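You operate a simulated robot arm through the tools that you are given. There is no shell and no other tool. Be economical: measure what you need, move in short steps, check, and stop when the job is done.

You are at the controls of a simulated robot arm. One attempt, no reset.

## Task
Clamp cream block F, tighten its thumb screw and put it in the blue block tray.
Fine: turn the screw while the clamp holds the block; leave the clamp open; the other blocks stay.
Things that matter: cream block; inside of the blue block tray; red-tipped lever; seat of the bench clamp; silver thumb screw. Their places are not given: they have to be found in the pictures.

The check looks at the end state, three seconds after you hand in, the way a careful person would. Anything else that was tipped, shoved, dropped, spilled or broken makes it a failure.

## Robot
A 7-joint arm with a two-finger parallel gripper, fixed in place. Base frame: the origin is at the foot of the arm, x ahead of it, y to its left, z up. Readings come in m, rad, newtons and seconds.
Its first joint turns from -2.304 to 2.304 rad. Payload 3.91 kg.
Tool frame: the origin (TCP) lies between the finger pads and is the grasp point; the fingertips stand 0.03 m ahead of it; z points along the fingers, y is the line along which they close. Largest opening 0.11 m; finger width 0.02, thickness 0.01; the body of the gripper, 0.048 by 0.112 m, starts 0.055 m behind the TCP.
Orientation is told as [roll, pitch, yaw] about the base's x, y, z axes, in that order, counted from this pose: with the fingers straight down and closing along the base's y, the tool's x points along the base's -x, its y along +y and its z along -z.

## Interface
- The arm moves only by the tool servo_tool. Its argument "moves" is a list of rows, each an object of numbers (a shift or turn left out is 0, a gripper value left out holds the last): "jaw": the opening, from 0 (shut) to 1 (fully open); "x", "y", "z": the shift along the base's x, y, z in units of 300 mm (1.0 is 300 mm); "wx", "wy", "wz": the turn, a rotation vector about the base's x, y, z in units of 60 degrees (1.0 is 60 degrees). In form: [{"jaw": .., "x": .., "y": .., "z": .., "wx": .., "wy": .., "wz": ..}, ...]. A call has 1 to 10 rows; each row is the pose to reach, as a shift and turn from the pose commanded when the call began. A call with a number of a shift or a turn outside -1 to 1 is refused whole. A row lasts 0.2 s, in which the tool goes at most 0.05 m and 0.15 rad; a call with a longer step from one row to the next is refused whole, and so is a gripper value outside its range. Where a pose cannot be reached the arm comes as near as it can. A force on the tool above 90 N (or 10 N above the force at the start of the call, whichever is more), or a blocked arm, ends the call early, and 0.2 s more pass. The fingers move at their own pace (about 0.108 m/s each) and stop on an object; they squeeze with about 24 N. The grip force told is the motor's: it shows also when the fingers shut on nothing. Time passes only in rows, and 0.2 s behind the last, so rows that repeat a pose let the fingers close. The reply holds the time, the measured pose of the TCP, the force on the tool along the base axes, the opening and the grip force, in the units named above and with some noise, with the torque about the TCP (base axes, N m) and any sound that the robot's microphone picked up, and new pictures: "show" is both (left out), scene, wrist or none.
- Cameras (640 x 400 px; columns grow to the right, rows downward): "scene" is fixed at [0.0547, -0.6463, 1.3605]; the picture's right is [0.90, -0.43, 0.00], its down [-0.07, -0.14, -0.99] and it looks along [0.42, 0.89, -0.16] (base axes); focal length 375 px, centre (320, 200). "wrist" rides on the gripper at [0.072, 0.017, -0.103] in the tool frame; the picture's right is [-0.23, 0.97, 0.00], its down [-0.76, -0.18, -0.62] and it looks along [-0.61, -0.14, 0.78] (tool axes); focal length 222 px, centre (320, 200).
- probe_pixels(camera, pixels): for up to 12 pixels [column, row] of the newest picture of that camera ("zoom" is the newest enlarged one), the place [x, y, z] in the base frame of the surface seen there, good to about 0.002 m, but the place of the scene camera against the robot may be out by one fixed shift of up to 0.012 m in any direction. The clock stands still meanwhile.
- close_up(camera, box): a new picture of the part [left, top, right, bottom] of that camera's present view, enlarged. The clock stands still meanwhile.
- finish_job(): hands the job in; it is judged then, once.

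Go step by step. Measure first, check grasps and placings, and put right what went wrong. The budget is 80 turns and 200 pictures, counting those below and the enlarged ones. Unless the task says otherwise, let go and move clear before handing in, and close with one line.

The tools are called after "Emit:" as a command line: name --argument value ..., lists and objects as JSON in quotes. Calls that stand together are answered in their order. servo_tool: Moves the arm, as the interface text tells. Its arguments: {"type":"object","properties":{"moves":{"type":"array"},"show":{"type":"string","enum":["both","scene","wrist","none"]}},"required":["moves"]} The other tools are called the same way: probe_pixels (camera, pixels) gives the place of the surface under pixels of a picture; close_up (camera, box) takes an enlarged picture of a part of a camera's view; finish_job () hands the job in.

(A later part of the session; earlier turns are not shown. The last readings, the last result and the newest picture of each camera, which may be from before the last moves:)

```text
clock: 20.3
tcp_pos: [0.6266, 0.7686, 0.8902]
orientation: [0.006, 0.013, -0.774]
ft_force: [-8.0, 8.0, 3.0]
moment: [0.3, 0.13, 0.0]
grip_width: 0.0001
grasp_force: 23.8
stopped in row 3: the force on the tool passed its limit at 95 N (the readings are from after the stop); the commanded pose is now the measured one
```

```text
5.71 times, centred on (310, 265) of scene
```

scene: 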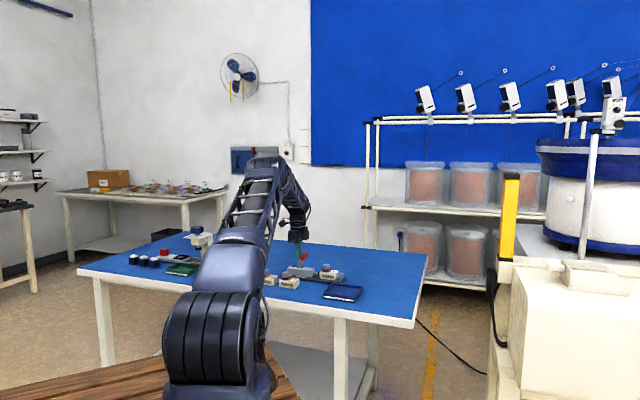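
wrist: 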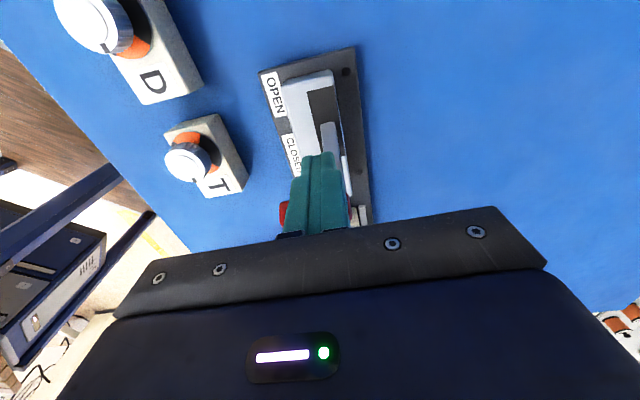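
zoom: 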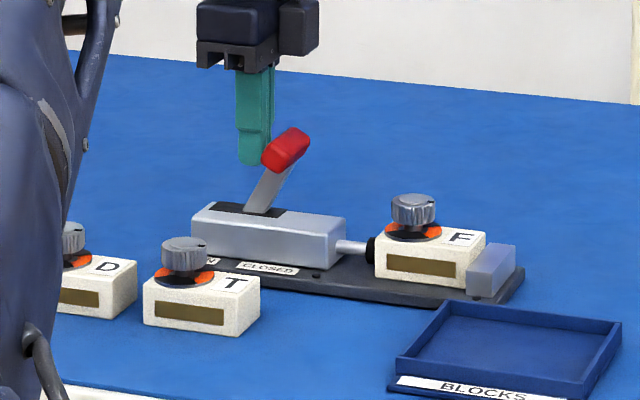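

The lever reached its stop (95 N), so the clamp seems closed. I back off, lift and check that it stays closed.

Emit:
servo_tool --moves '[{"x": -0.05, "y": 0.05}, {"x": -0.1, "y": 0.1}, {"x": -0.1, "y": 0.1, "z": 0.13}, {"x": -0.1, "y": 0.1, "z": 0.26}, {"x": -0.1, "y": 0.1, "z": 0.4}, {"x": -0.1, "y": 0.1, "z": 0.4}]'

Emit:
close_up --camera "scene" --box '[290, 245, 360, 295]'

Emit:
close_up --camera "wrist" --box '[240, 60, 420, 240]'

```text
clock: 21.7
tcp_pos: [0.5981, 0.7951, 1.0105]
orientation: [0.004, 0.014, -0.777]
ft_force: [-0.5, 0.0, 0.3]
moment: [-0.01, -0.05, 0.0]
grip_width: 0.0001
grasp_force: 23.6
```

scene: 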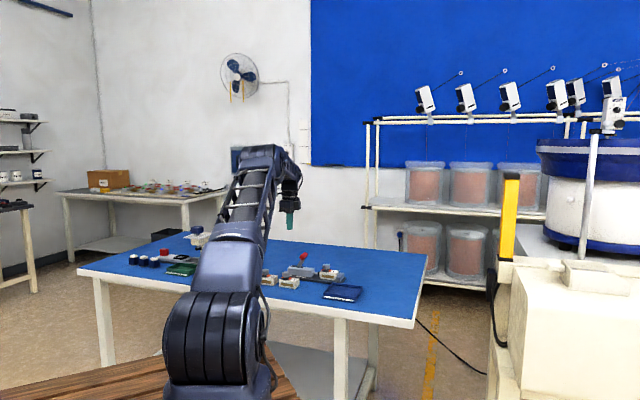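
wrist: 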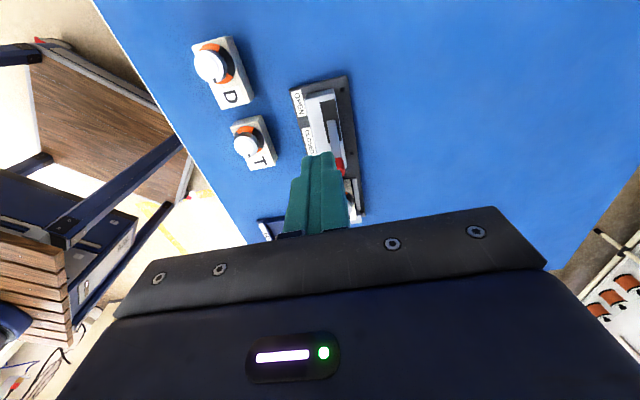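

```text
8.00 times, centred on (325, 270) of scene
```

zoom: 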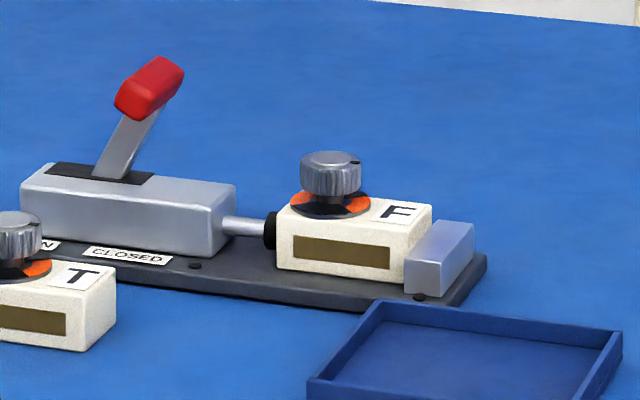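

```text
2.22 times, centred on (330, 150) of wrist
```

zoom: 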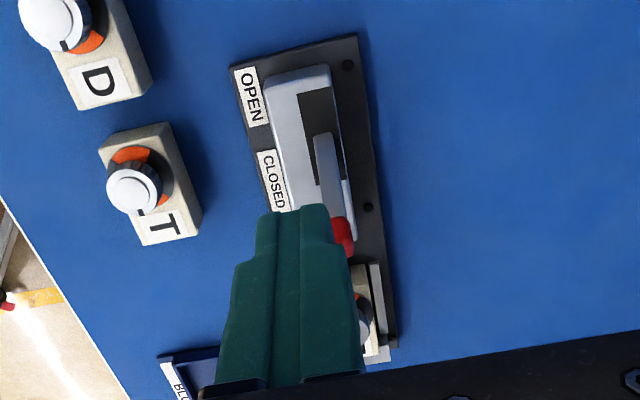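

The clamp stays closed with the block held (lever over CLOSED). Next I turn the wrist +90° and go to the near side for a better look at the knob and its dial.

Emit:
servo_tool --moves '[{"x": 0.02, "y": -0.07, "wz": 0.125}, {"x": 0.04, "y": -0.14, "wz": 0.25}, {"x": 0.06, "y": -0.21, "wz": 0.375}, {"x": 0.09, "y": -0.28, "wz": 0.5}, {"x": 0.11, "y": -0.35, "wz": 0.625}, {"x": 0.13, "y": -0.42, "wz": 0.75}, {"x": 0.15, "y": -0.5, "wz": 0.875}, {"x": 0.18, "y": -0.58, "wz": 1.0}, {"x": 0.18, "y": -0.58, "wz": 1.0}]' --show "none"

Emit:
servo_tool --moves '[{"jaw": 0.6, "wz": 0.125, "wx": -0.004, "wy": -0.013}, {"wz": 0.25, "z": -0.1, "wx": -0.004, "wy": -0.013}, {"wz": 0.375, "z": -0.2, "wx": -0.004, "wy": -0.013}, {"wz": 0.484, "z": -0.2, "wx": -0.004, "wy": -0.013}, {"wz": 0.484, "z": -0.2, "wx": -0.004, "wy": -0.013}]'

Emit:
close_up --camera "wrist" --box '[240, 60, 420, 240]'

```text
clock: 23.7
tcp_pos: [0.6527, 0.6226, 1.0089]
orientation: [0.005, 0.013, 0.271]
ft_force: [0.0, 0.4, -0.7]
moment: [0.04, -0.02, 0.03]
grip_width: 0.0
grasp_force: 24.7
```

```text
clock: 24.9
tcp_pos: [0.6502, 0.6223, 0.9501]
orientation: [-0.006, 0.002, 0.779]
ft_force: [-0.3, -0.6, 0.4]
moment: [-0.03, 0.01, -0.03]
grip_width: 0.0661
grasp_force: 0.1
```

scene: 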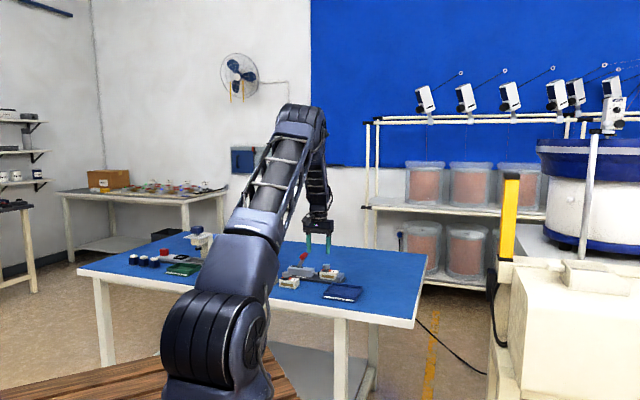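
wrist: 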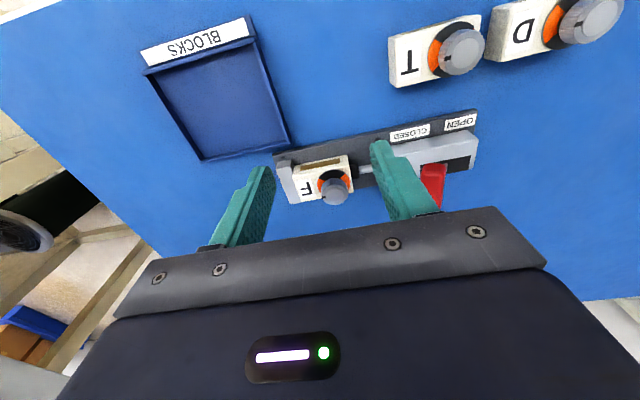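

```text
2.22 times, centred on (330, 150) of wrist
```

zoom: 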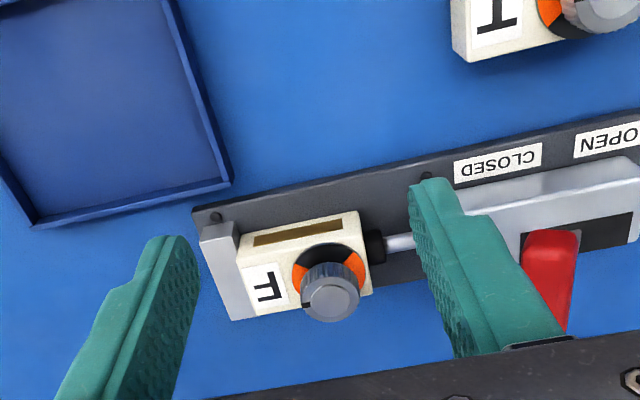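

Emit:
close_up --camera "wrist" --box '[305, 155, 365, 210]'

Emit:
probe_pixels --camera "zoom" --pixels '[[300, 370], [260, 370], [345, 370], [300, 330], [300, 395], [230, 230], [150, 330]]'

```text
7.27 times, centred on (335, 182) of wrist
```

zoom: 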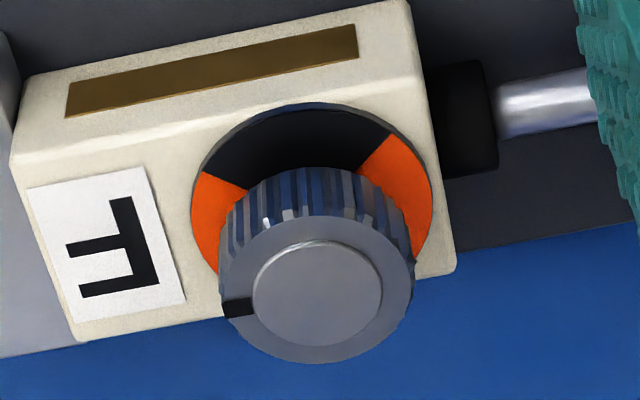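

```text
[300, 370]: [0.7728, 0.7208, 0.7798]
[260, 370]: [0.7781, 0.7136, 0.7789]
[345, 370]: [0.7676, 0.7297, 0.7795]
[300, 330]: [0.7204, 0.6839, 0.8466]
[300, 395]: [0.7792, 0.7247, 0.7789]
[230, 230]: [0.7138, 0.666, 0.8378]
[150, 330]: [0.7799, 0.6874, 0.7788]
```

The knob's index mark (238,305) points to the F side (+u). I probe the knob's centre and rim for the grasp.

Emit:
probe_pixels --camera "zoom" --pixels '[[318, 292], [245, 310], [400, 270], [315, 225], [320, 355], [238, 200], [400, 190], [300, 130]]'

```text
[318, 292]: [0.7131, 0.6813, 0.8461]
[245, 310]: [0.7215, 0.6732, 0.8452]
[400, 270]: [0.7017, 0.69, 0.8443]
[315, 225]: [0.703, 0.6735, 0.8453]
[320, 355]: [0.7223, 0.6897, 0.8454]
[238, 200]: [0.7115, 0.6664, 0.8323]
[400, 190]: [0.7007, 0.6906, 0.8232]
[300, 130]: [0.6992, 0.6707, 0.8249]
```

The knob centre is (0.7125, 0.6816), diameter about 27 mm, z up to 0.846. I turn the wrist a further +90° above it so that I have a long clockwise turn available.

Emit:
servo_tool --moves '[{"x": 0.03, "y": 0.03, "wz": 0.125}, {"x": 0.06, "y": 0.06, "wz": 0.25}, {"x": 0.09, "y": 0.09, "wz": 0.375}, {"x": 0.12, "y": 0.11, "wz": 0.5}, {"x": 0.15, "y": 0.14, "wz": 0.625}, {"x": 0.18, "y": 0.17, "wz": 0.75}, {"x": 0.208, "y": 0.198, "wz": 0.875}, {"x": 0.208, "y": 0.198, "wz": 1.0}, {"x": 0.208, "y": 0.198, "wz": 1.0}]' --show "none"

Emit:
servo_tool --moves '[{"wz": 0.125}, {"wz": 0.25}, {"wz": 0.375}, {"wz": 0.5}, {"wz": 0.5}]'

```text
clock: 26.9
tcp_pos: [0.7136, 0.6819, 0.9503]
orientation: [-0.006, 0.003, 1.825]
ft_force: [-0.2, 0.2, -0.6]
moment: [0.01, 0.0, -0.01]
grip_width: 0.0662
grasp_force: 0.2
```

```text
clock: 28.1
tcp_pos: [0.7144, 0.6824, 0.95]
orientation: [-0.005, 0.005, 2.348]
ft_force: [-0.2, -0.4, 1.7]
moment: [0.0, -0.02, 0.01]
grip_width: 0.066
grasp_force: 0.1
```

scene: 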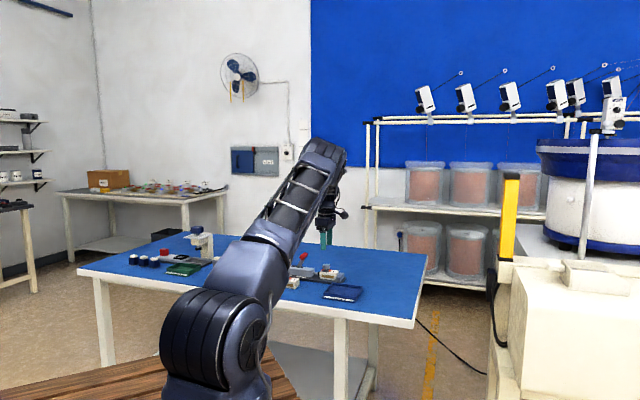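
wrist: 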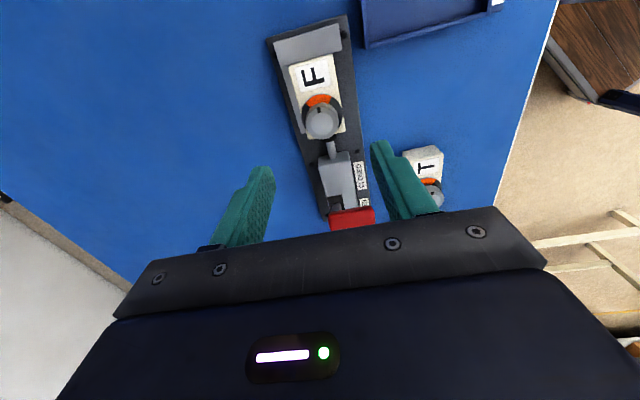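

The wrist is turned as planned. I look closely at the knob (322,118) and its dial, checking its place at the same time.

Emit:
close_up --camera "wrist" --box '[285, 60, 365, 150]'

Emit:
probe_pixels --camera "wrist" --pixels '[[322, 122], [308, 126], [335, 119], [320, 108], [324, 135], [350, 218]]'

```text
4.44 times, centred on (325, 105) of wrist
```

zoom: 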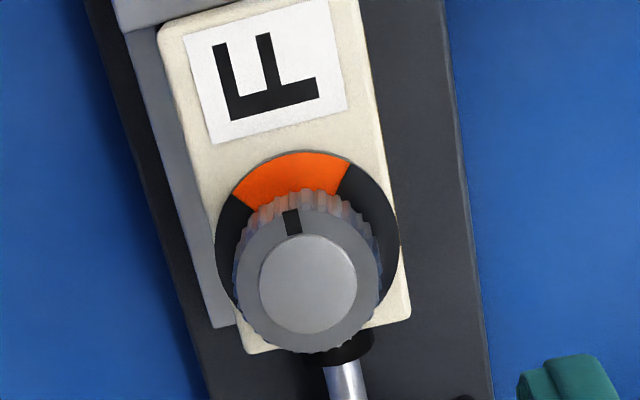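

```text
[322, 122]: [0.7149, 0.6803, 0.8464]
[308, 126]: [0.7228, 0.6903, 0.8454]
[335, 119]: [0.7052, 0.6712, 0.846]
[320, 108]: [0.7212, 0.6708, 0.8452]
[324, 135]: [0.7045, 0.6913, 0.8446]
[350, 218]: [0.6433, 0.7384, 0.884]
```

The mark points to the F-side orange arc. I descend to TCP z≈0.858 and close on the knob.

Emit:
servo_tool --moves '[{"x": -0.004, "y": -0.004, "z": -0.1}, {"x": -0.004, "y": -0.004, "z": -0.2}, {"x": -0.004, "y": -0.004, "z": -0.28}, {"x": -0.004, "y": -0.004, "z": -0.305}, {"x": -0.004, "y": -0.004, "z": -0.305}, {"jaw": 0.0, "x": -0.004, "y": -0.004, "z": -0.305}, {"x": -0.004, "y": -0.004, "z": -0.305}, {"x": -0.004, "y": -0.004, "z": -0.305}]'

Emit:
close_up --camera "scene" --box '[290, 245, 360, 295]'

```text
clock: 29.9
tcp_pos: [0.7133, 0.6807, 0.8586]
orientation: [-0.006, 0.001, 2.348]
ft_force: [5.2, 6.8, -1.0]
moment: [0.23, -0.13, 0.02]
grip_width: 0.031
grasp_force: 23.9
```

scene: 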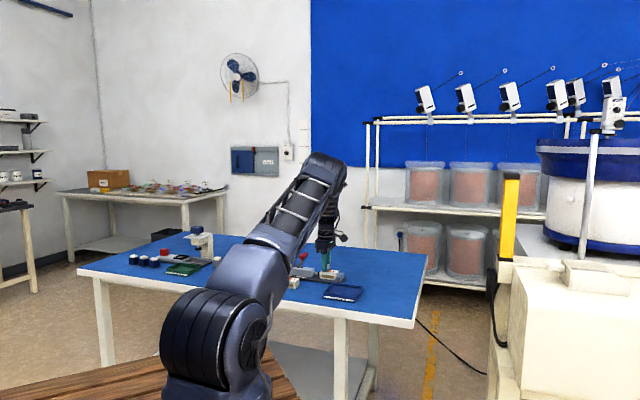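
wrist: 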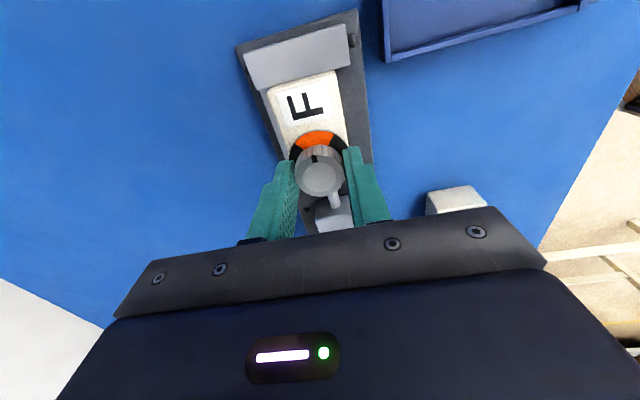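

```text
8.00 times, centred on (325, 270) of scene
```

zoom: 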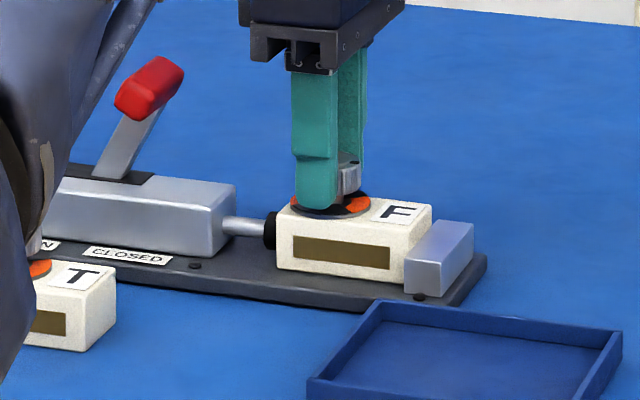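

The knob is gripped (0.031 m, 24 N) with a small side force, which I ease by about 1 mm. I now turn clockwise 60°.

Emit:
servo_tool --moves '[{"x": 0.003, "y": 0.003}, {"x": 0.003, "y": 0.003, "wz": -0.12}, {"x": 0.003, "y": 0.003, "wz": -0.24}, {"x": 0.003, "y": 0.003, "wz": -0.36}, {"x": 0.003, "y": 0.003, "wz": -0.48}, {"x": 0.003, "y": 0.003, "wz": -0.6}, {"x": 0.003, "y": 0.003, "wz": -0.72}, {"x": 0.003, "y": 0.003, "wz": -0.84}, {"x": 0.003, "y": 0.003, "wz": -0.96}, {"x": 0.003, "y": 0.003, "wz": -0.96}]' --show "wrist"

Emit:
close_up --camera "wrist" --box '[265, 80, 385, 220]'

```text
clock: 32.1
tcp_pos: [0.7133, 0.6817, 0.8578]
orientation: [-0.007, 0.001, 1.341]
ft_force: [-6.6, -10.9, 0.0]
moment: [-0.49, 0.36, -0.02]
grip_width: 0.0308
grasp_force: 24.6
```

wrist: 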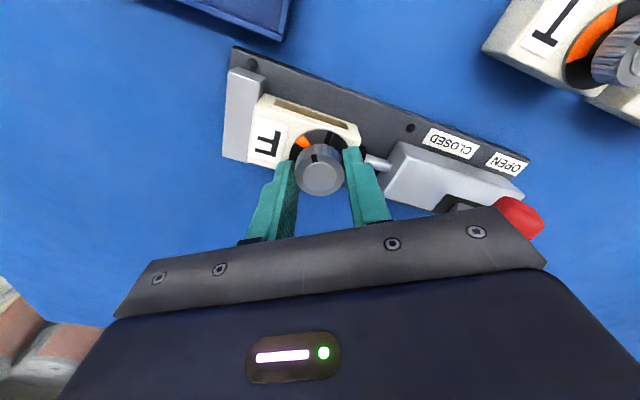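

```text
2.86 times, centred on (325, 150) of wrist
```

zoom: 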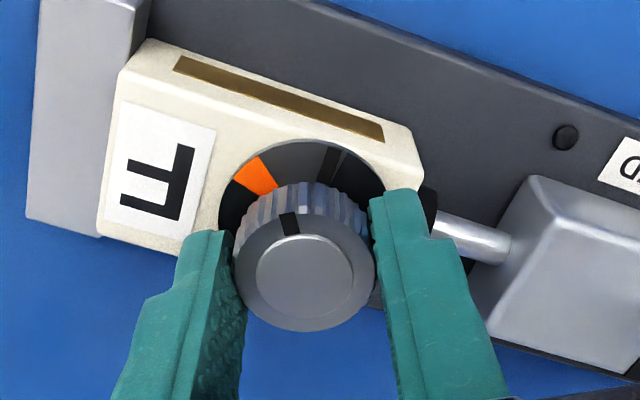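

The knob turned with the gripper without much torque, and a thin tick has appeared on the dial at (330,160). I look closer at it.

Emit:
close_up --camera "wrist" --box '[285, 115, 365, 205]'

Emit:
close_up --camera "scene" --box '[310, 250, 350, 280]'

```text
4.44 times, centred on (325, 160) of wrist
```

zoom: 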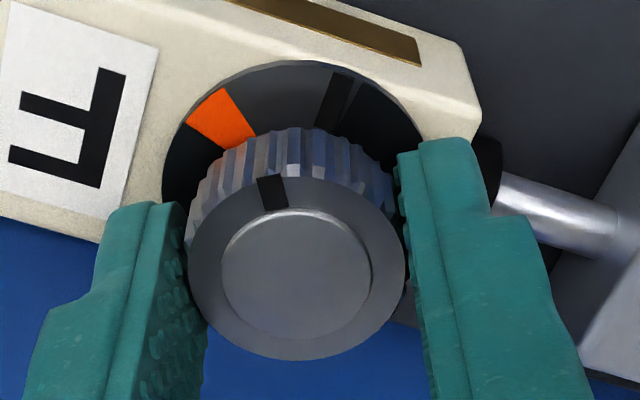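

```text
13.33 times, centred on (330, 265) of scene
```

zoom: 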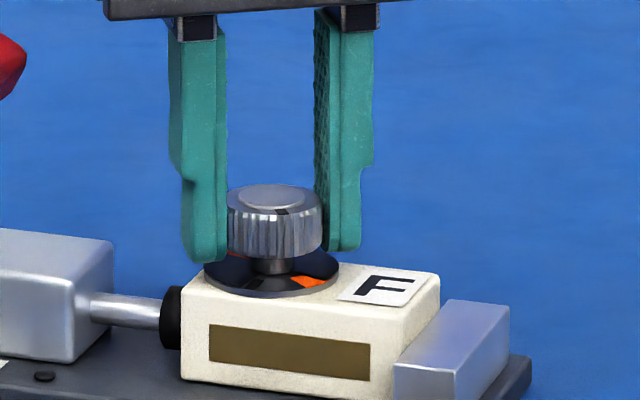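

The dial works like a shutter: the orange shrinks and grey is revealed as I turn. I continue clockwise, watching torque.

Emit:
servo_tool --moves '[{"x": -0.002, "y": -0.003, "wz": -0.12}, {"x": -0.002, "y": -0.003, "wz": -0.24}, {"x": -0.002, "y": -0.003, "wz": -0.36}, {"x": -0.002, "y": -0.003, "wz": -0.48}, {"x": -0.002, "y": -0.003, "wz": -0.6}, {"x": -0.002, "y": -0.003, "wz": -0.6}]' --show "wrist"

Emit:
close_up --camera "wrist" --box '[285, 115, 365, 205]'

```text
clock: 33.5
tcp_pos: [0.7118, 0.6811, 0.8579]
orientation: [-0.005, 0.003, 0.712]
ft_force: [6.2, -1.4, 6.2]
moment: [0.02, -0.21, 0.0]
grip_width: 0.031
grasp_force: 24.1
```

wrist: 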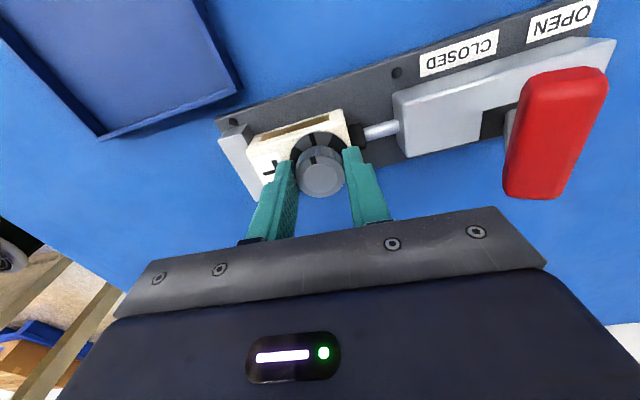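

```text
4.44 times, centred on (325, 160) of wrist
```

zoom: 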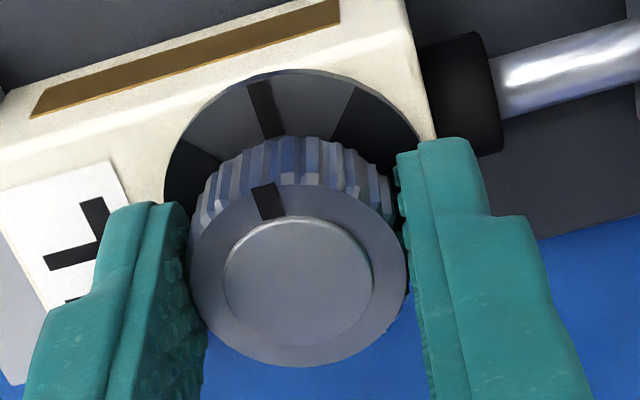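

Orange has vanished, the window is all grey, and the tick (260,110) lines up with the knob's mark (267,200), after about 94° of turn. I check from the scene camera.

Emit:
close_up --camera "scene" --box '[310, 250, 350, 280]'

Emit:
close_up --camera "wrist" --box '[300, 125, 350, 175]'

```text
13.33 times, centred on (330, 265) of scene
```

zoom: 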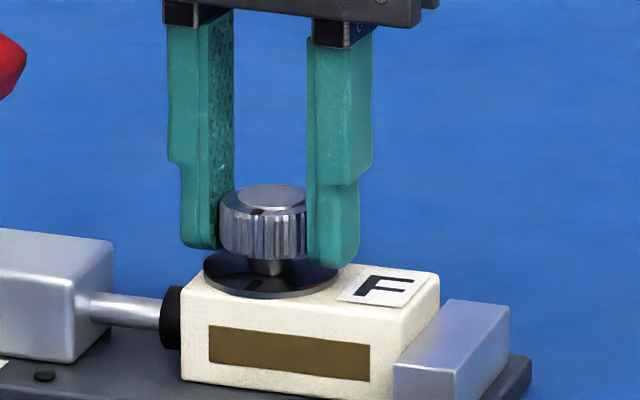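

```text
8.00 times, centred on (325, 150) of wrist
```

zoom: 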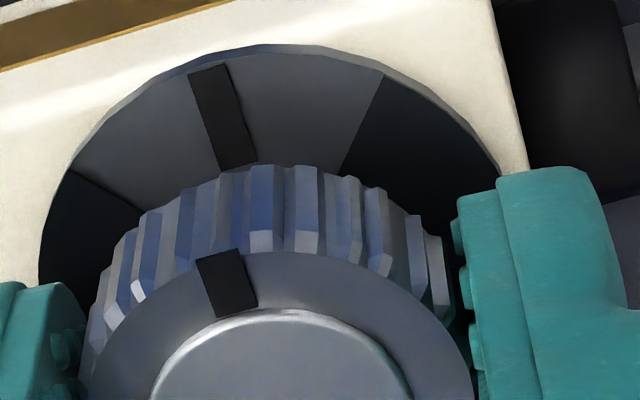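

I measure the tick's and mark's directions to see how well they line up.

Emit:
probe_pixels --camera "zoom" --pixels '[[212, 82], [225, 115], [238, 150], [218, 262], [228, 283], [237, 303], [105, 190], [360, 120]]'

```text
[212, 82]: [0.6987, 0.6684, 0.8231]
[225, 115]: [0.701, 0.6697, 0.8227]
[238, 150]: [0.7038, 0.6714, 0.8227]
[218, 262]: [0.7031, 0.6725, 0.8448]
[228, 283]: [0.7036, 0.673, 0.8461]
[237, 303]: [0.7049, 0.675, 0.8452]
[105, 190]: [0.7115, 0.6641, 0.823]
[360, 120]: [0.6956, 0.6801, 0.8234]
```

Tick and mark both lie at about 222° round the knob's centre, so they agree. I let go of the knob and lift, then check that it stays.

Emit:
servo_tool --moves '[{"jaw": 0.5}, {"jaw": 0.5}, {"z": 0.1}, {"z": 0.22}, {"z": 0.34, "x": -0.1, "y": -0.1}, {"z": 0.34, "x": -0.2, "y": -0.2}, {"z": 0.34, "x": -0.2, "y": -0.2}]'

Emit:
close_up --camera "wrist" --box '[285, 130, 385, 220]'

Emit:
close_up --camera "scene" --box '[280, 240, 360, 290]'

```text
refused: row 5 steps farther than a row can; nothing moved
```

```text
4.44 times, centred on (335, 175) of wrist
```

zoom: 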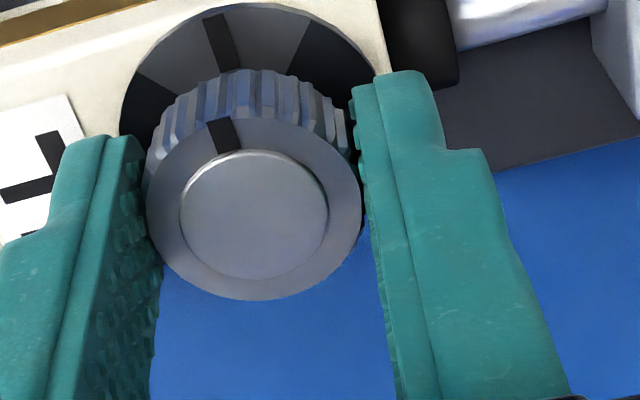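

```text
8.00 times, centred on (320, 265) of scene
```

zoom: 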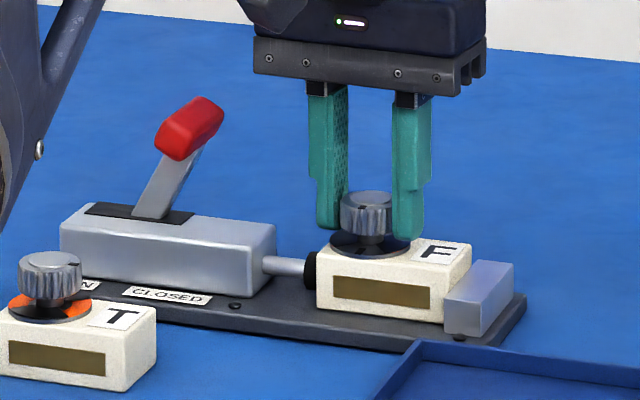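

The call was refused for too long a step (nothing moved); I repeat it with shorter steps.

Emit:
servo_tool --moves '[{"jaw": 0.5}, {"jaw": 0.5}, {"z": 0.1}, {"z": 0.22}, {"z": 0.34}, {"z": 0.34, "x": -0.1, "y": -0.1}, {"z": 0.34, "x": -0.2, "y": -0.2}, {"z": 0.34, "x": -0.2, "y": -0.2}]'

Emit:
close_up --camera "wrist" --box '[285, 130, 385, 220]'

Emit:
close_up --camera "scene" --box '[280, 240, 360, 290]'

```text
clock: 35.3
tcp_pos: [0.6523, 0.6196, 0.9616]
orientation: [-0.006, 0.001, 0.716]
ft_force: [0.0, -0.2, -1.6]
moment: [0.03, -0.01, -0.01]
grip_width: 0.0551
grasp_force: 0.0
```

scene: 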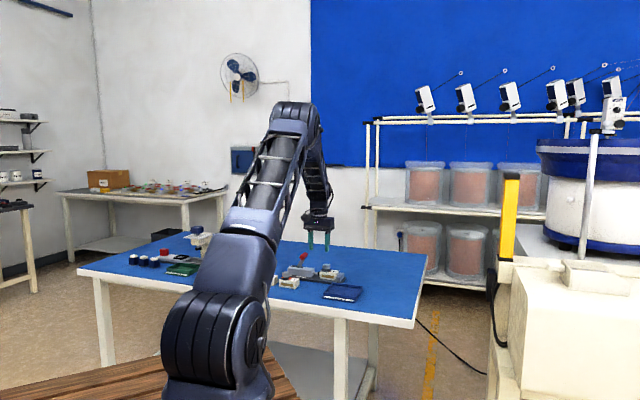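
wrist: 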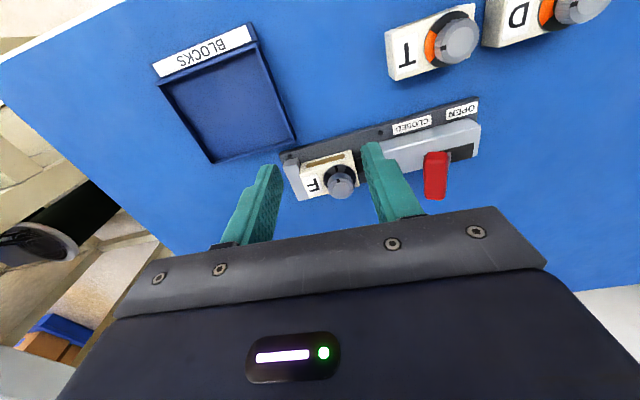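

```text
4.44 times, centred on (335, 175) of wrist
```

zoom: 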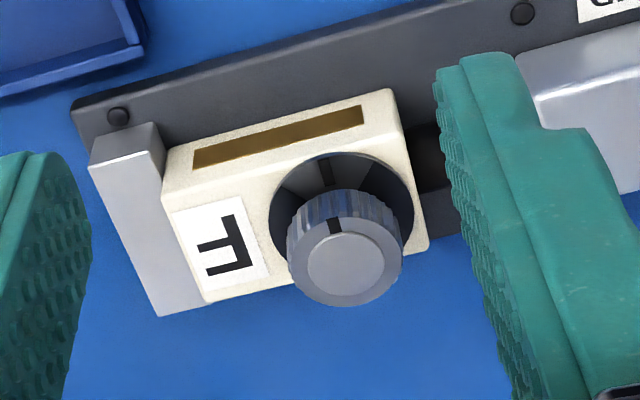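

```text
8.00 times, centred on (320, 265) of scene
```

zoom: 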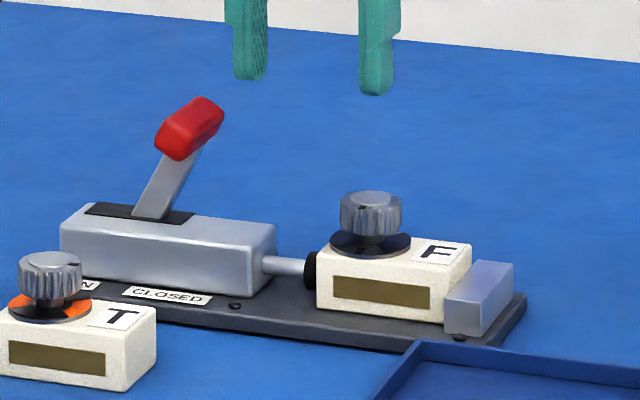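

The screw stays tight (no orange, mark on the tick). Next I go to the gap between the lever and the knob with shut fingers, turned to -45°, to push the lever back to OPEN.

Emit:
servo_tool --moves '[{"jaw": 0, "wz": -0.13}, {"wz": -0.26}, {"wz": -0.39}, {"wz": -0.52}, {"wz": -0.65}, {"wz": -0.78}, {"wz": -0.91}, {"wz": -1.0}, {"wz": -1.0}]' --show "none"

Emit:
servo_tool --moves '[{"wz": -0.13, "x": 0.02, "y": 0.08}, {"wz": -0.26, "x": 0.04, "y": 0.16}, {"wz": -0.39, "x": 0.066, "y": 0.24}, {"wz": -0.433, "x": 0.088, "y": 0.315}, {"wz": -0.433, "x": 0.088, "y": 0.315}]'

Emit:
close_up --camera "scene" --box '[270, 225, 370, 295]'

```text
clock: 37.3
tcp_pos: [0.6522, 0.621, 0.9595]
orientation: [-0.006, 0.002, -0.334]
ft_force: [-0.3, 0.6, -0.4]
moment: [0.02, 0.03, 0.02]
grip_width: 0.0
grasp_force: 24.0
```

```text
clock: 38.5
tcp_pos: [0.6792, 0.7147, 0.9599]
orientation: [-0.003, 0.001, -0.787]
ft_force: [-0.5, -0.1, 0.4]
moment: [-0.02, -0.01, -0.04]
grip_width: 0.0002
grasp_force: 24.4
```

scene: 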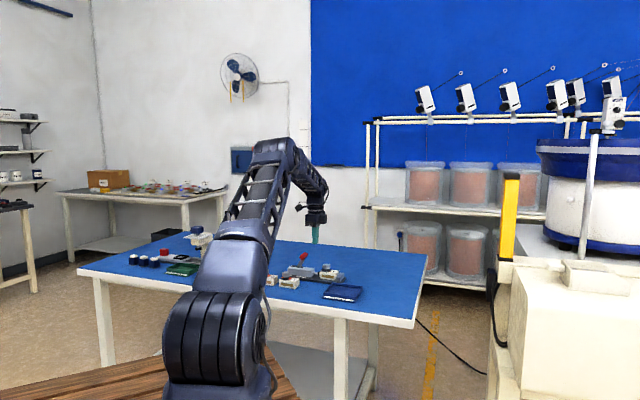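
wrist: 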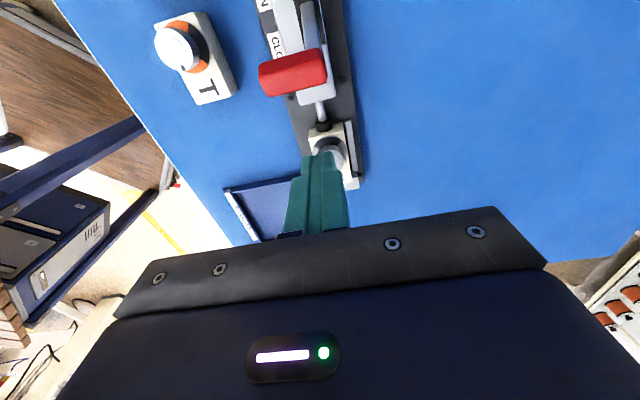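

```text
5.71 times, centred on (320, 260) of scene
```

zoom: 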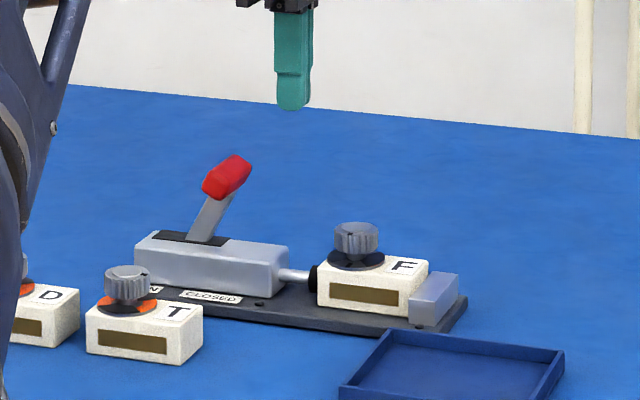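

The fingers hang in front of the lever, clear of the knob. I descend and push it back towards OPEN.

Emit:
servo_tool --moves '[{"z": -0.13}, {"z": -0.25}, {"z": -0.25}, {"x": -0.04, "y": 0.04, "z": -0.25}, {"x": -0.075, "y": 0.075, "z": -0.25}, {"x": -0.11, "y": 0.11, "z": -0.25}, {"x": -0.145, "y": 0.145, "z": -0.25}, {"x": -0.18, "y": 0.18, "z": -0.25}, {"x": -0.215, "y": 0.215, "z": -0.25}, {"x": -0.215, "y": 0.215, "z": -0.25}]'

Emit:
close_up --camera "scene" --box '[270, 225, 370, 295]'

```text
clock: 40.2
tcp_pos: [0.6359, 0.7627, 0.8939]
orientation: [0.005, 0.003, -0.788]
ft_force: [0.3, -1.0, 0.9]
moment: [-0.01, -0.04, -0.03]
grip_width: 0.0
grasp_force: 24.3
stopped in row 8: the force on the tool passed its limit at 94 N (the readings are from after the stop); the commanded pose is now the measured one
```

scene: 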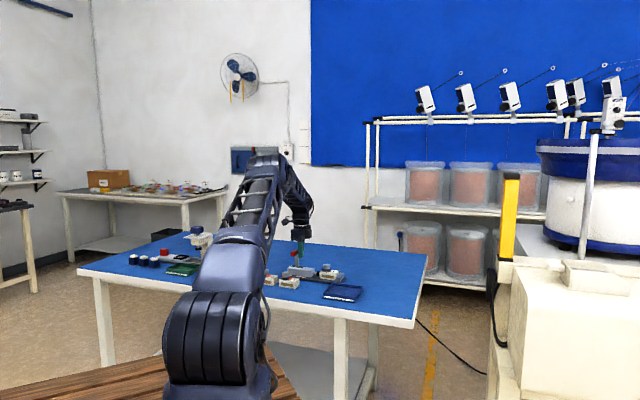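
wrist: 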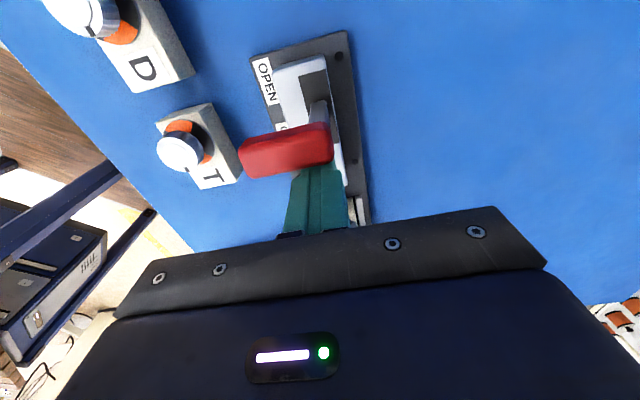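

```text
5.71 times, centred on (320, 260) of scene
```

zoom: 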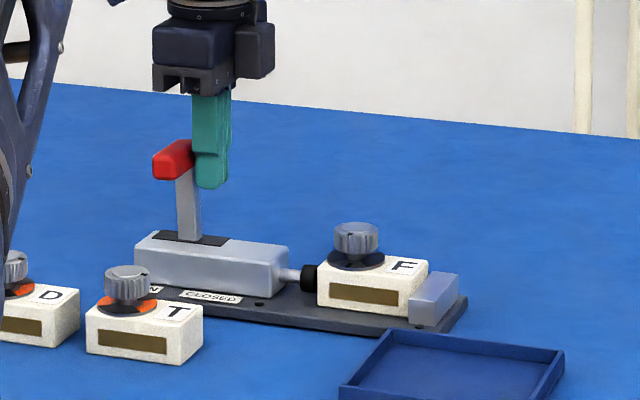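

The lever is now about upright; the call stopped at 94 N, likely because the rising handle jammed under the finger's step (TCP was lifted to 0.894). From here the handle goes down, so I continue pushing gently.

Emit:
servo_tool --moves '[{"x": -0.015, "y": 0.015}, {"x": -0.03, "y": 0.03}, {"x": -0.05, "y": 0.05}, {"x": -0.07, "y": 0.07}, {"x": -0.09, "y": 0.09}, {"x": -0.09, "y": 0.09}]'

Emit:
close_up --camera "scene" --box '[270, 225, 370, 295]'

```text
clock: 41.6
tcp_pos: [0.6132, 0.786, 0.8951]
orientation: [0.005, 0.0, -0.79]
ft_force: [33.8, -40.9, 10.7]
moment: [-1.24, -0.84, -0.07]
grip_width: 0.0002
grasp_force: 24.1
```

scene: 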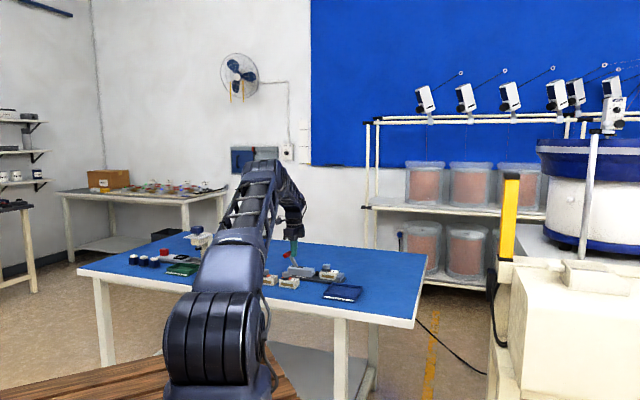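
wrist: 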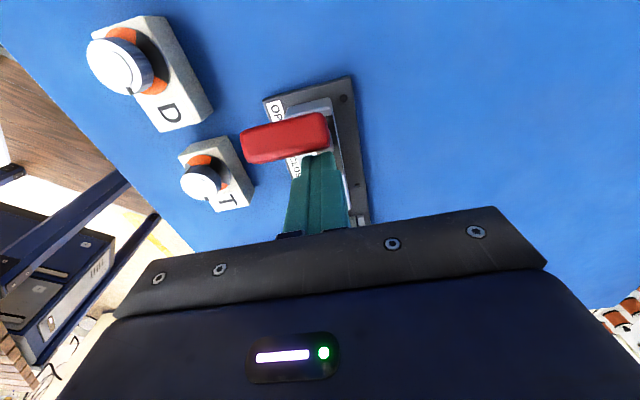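

```text
5.71 times, centred on (320, 260) of scene
```

zoom: 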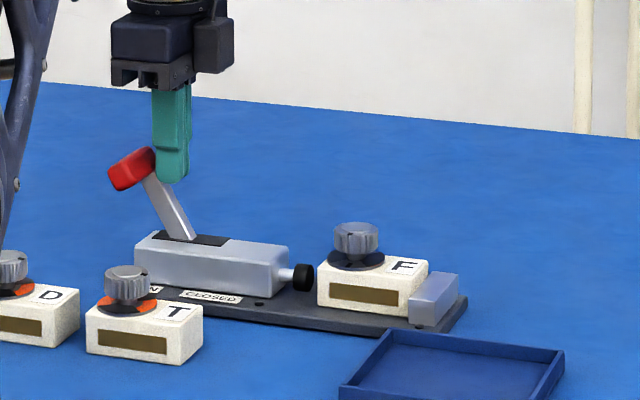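

The lever is back at OPEN and the plunger has left the block. I back off, lift, and check block F from above.

Emit:
servo_tool --moves '[{"x": 0.03, "y": -0.03}, {"x": 0.08, "y": -0.08}, {"x": 0.08, "y": -0.08, "z": 0.12}, {"x": 0.08, "y": -0.08, "z": 0.25}, {"jaw": 0.66, "x": 0.17, "y": -0.17, "z": 0.25}, {"x": 0.25, "y": -0.25, "z": 0.25}, {"x": 0.25, "y": -0.25, "z": 0.25}]'

Emit:
close_up --camera "scene" --box '[270, 235, 370, 305]'

Emit:
close_up --camera "wrist" --box '[240, 60, 400, 240]'

```text
clock: 43.2
tcp_pos: [0.6841, 0.715, 0.9686]
orientation: [0.003, 0.003, -0.785]
ft_force: [-0.3, 0.9, -0.2]
moment: [0.0, 0.0, 0.0]
grip_width: 0.0722
grasp_force: 0.1
```

scene: 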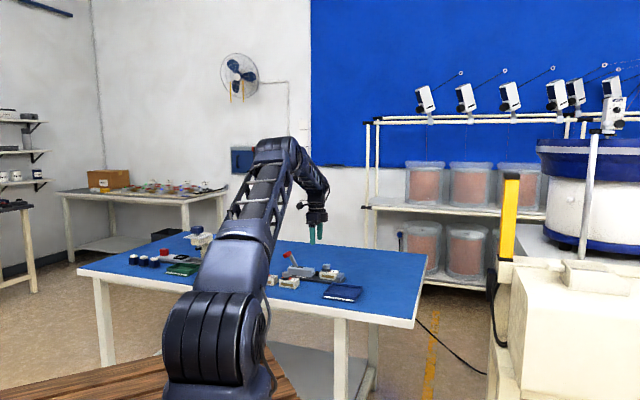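
wrist: 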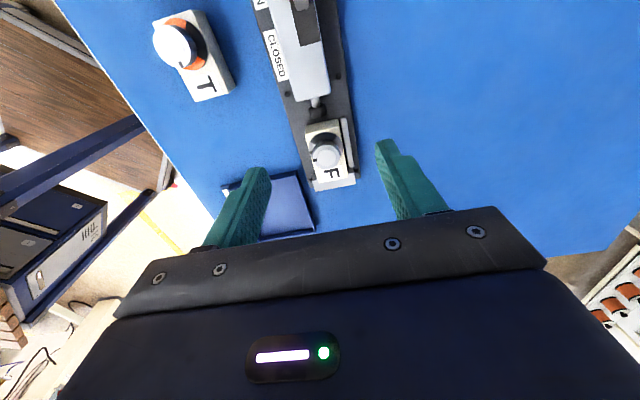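

```text
5.71 times, centred on (320, 270) of scene
```

zoom: 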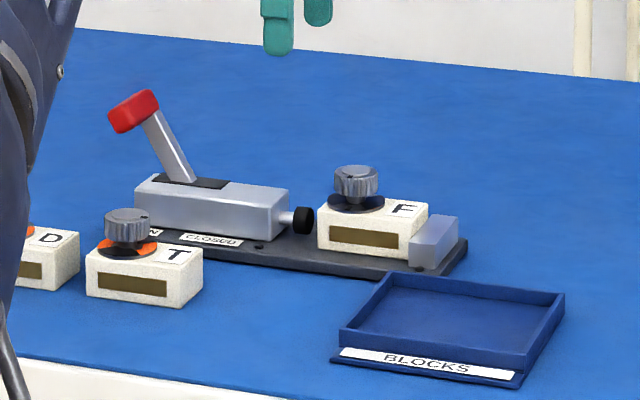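

```text
2.22 times, centred on (320, 150) of wrist
```

zoom: 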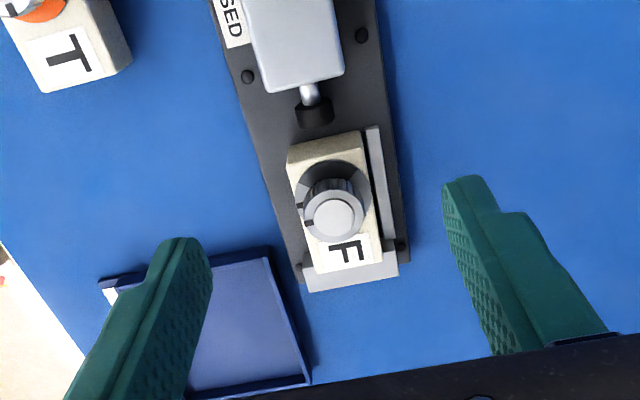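

All is as hoped: clamp open, F seated and tightened. I probe the block's top corners and the tray's rims.

Emit:
probe_pixels --camera "zoom" --pixels '[[290, 165], [366, 148], [310, 262], [380, 248], [332, 215], [304, 120]]'

Emit:
close_up --camera "scene" --box '[315, 270, 375, 305]'

Emit:
probe_pixels --camera "zoom" --pixels '[[235, 165], [525, 200], [55, 325], [465, 385], [220, 240], [480, 265], [390, 340], [250, 300], [300, 175], [80, 290], [540, 235], [250, 325]]'

```text
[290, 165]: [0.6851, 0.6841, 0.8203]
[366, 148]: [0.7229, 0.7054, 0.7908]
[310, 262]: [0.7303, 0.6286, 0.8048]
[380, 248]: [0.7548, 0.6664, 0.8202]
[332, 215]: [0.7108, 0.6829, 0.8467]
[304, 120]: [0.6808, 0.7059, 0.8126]
```

```text
10.67 times, centred on (345, 288) of scene
```

zoom: 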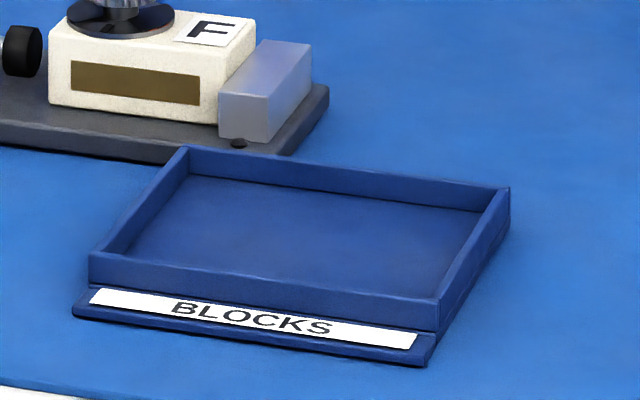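

```text
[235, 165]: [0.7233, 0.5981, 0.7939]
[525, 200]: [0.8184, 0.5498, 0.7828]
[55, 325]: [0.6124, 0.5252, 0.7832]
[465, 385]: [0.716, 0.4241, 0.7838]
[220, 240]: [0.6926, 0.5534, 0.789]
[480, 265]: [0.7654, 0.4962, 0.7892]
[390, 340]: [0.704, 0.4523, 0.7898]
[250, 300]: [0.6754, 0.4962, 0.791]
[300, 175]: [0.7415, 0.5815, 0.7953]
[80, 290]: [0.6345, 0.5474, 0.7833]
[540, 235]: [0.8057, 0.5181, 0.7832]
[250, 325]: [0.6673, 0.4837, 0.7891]
```

I probe the tray's rim corners and inner floor on this zoom.

Emit:
probe_pixels --camera "zoom" --pixels '[[187, 150], [505, 192], [93, 255], [437, 303], [190, 180], [470, 215], [125, 250], [425, 285], [300, 225], [200, 352]]'

```text
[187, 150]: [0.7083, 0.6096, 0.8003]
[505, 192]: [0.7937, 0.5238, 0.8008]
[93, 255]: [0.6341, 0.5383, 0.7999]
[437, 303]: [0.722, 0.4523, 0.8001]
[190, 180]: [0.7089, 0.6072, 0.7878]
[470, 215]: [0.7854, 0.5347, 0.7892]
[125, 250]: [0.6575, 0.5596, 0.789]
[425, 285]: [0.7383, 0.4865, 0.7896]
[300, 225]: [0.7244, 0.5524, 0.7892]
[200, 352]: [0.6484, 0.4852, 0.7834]
```

The tray's centre is about (0.713, 0.532), floor z≈0.785. I go over block F, descend to TCP z≈0.830 (tips above the fence) and grip it.

Emit:
servo_tool --moves '[{"x": 0.065, "y": -0.072}, {"x": 0.129, "y": -0.144}, {"x": 0.129, "y": -0.144, "z": -0.15}, {"x": 0.129, "y": -0.144, "z": -0.3}, {"x": 0.129, "y": -0.144, "z": -0.42}, {"x": 0.129, "y": -0.144, "z": -0.463}, {"x": 0.129, "y": -0.144, "z": -0.463}, {"jaw": 0.2, "x": 0.129, "y": -0.144, "z": -0.463}, {"x": 0.129, "y": -0.144, "z": -0.463}, {"x": 0.129, "y": -0.144, "z": -0.463}]'

Emit:
close_up --camera "scene" --box '[310, 250, 360, 295]'

```text
clock: 45.5
tcp_pos: [0.7214, 0.6713, 0.8302]
orientation: [0.004, 0.003, -0.785]
ft_force: [-0.5, 0.0, 0.7]
moment: [0.02, 0.06, -0.04]
grip_width: 0.0414
grasp_force: 24.6
```

scene: 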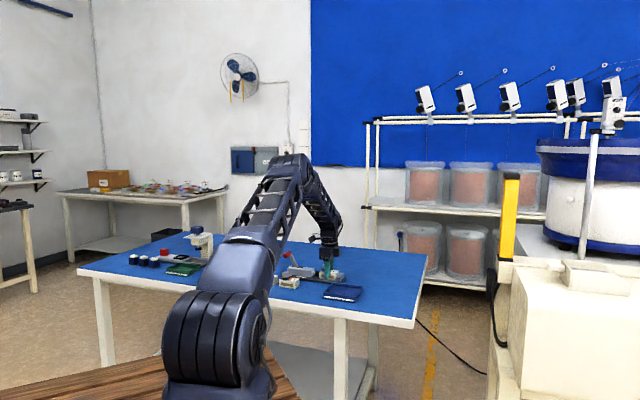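
wrist: 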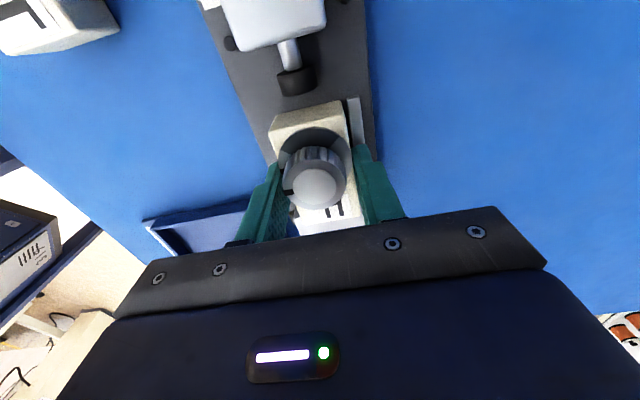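

```text
8.89 times, centred on (335, 272) of scene
```

zoom: 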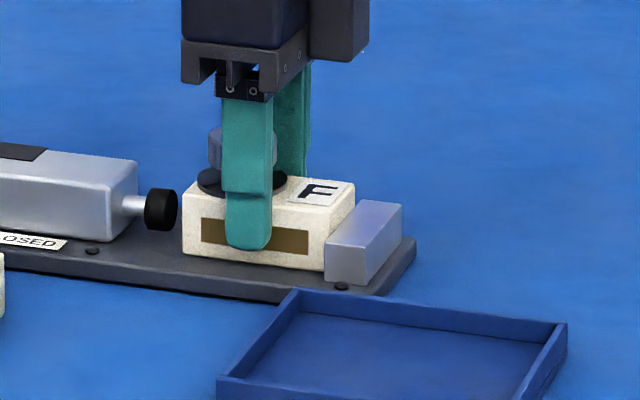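

F is gripped squarely (0.0414 m, 24.6 N). I lift 6 cm with a slight draw away from the anvil, and carry it over the tray.

Emit:
servo_tool --moves '[{"x": -0.005, "y": 0.005, "z": 0.02}, {"x": -0.005, "y": 0.005, "z": 0.1}, {"x": -0.005, "y": 0.005, "z": 0.2}, {"x": -0.01, "y": -0.12, "z": 0.2}, {"x": -0.017, "y": -0.24, "z": 0.2}, {"x": -0.022, "y": -0.36, "z": 0.2}, {"x": -0.027, "y": -0.463, "z": 0.2}, {"x": -0.027, "y": -0.463, "z": 0.2}]'

Emit:
close_up --camera "scene" --box '[300, 240, 380, 310]'

```text
clock: 47.2
tcp_pos: [0.7141, 0.5328, 0.8903]
orientation: [0.004, 0.002, -0.785]
ft_force: [-0.5, 0.0, -1.7]
moment: [-0.01, 0.0, 0.03]
grip_width: 0.0415
grasp_force: 23.8
```

scene: 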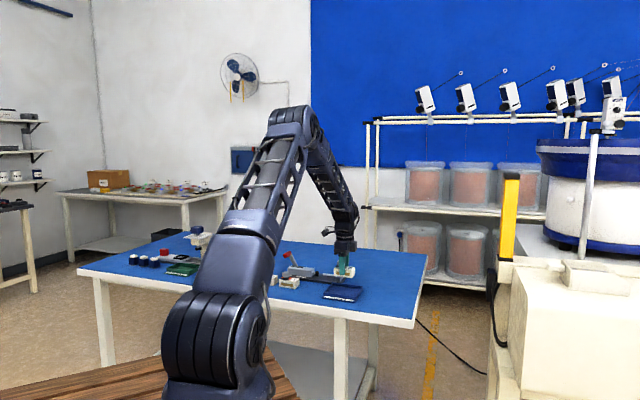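
wrist: 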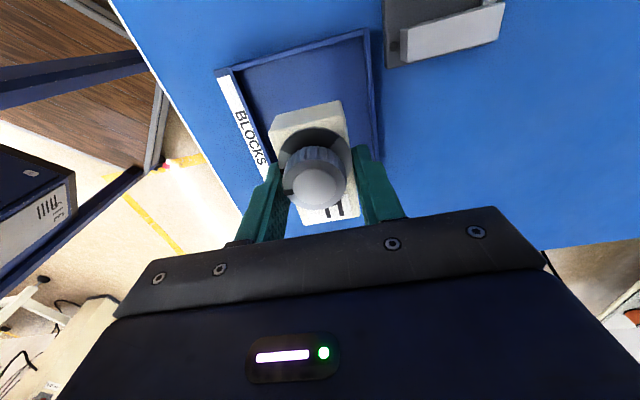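

```text
5.71 times, centred on (340, 275) of scene
```

zoom: 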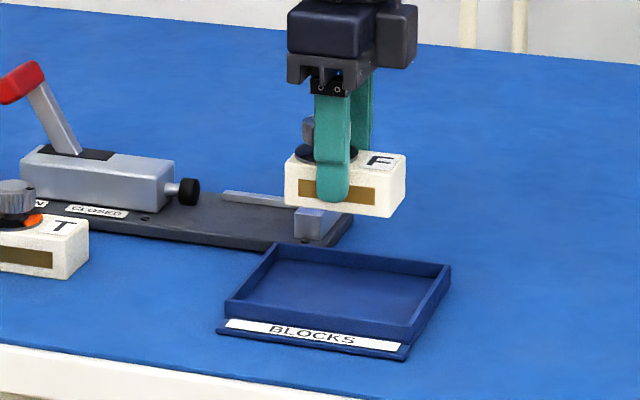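

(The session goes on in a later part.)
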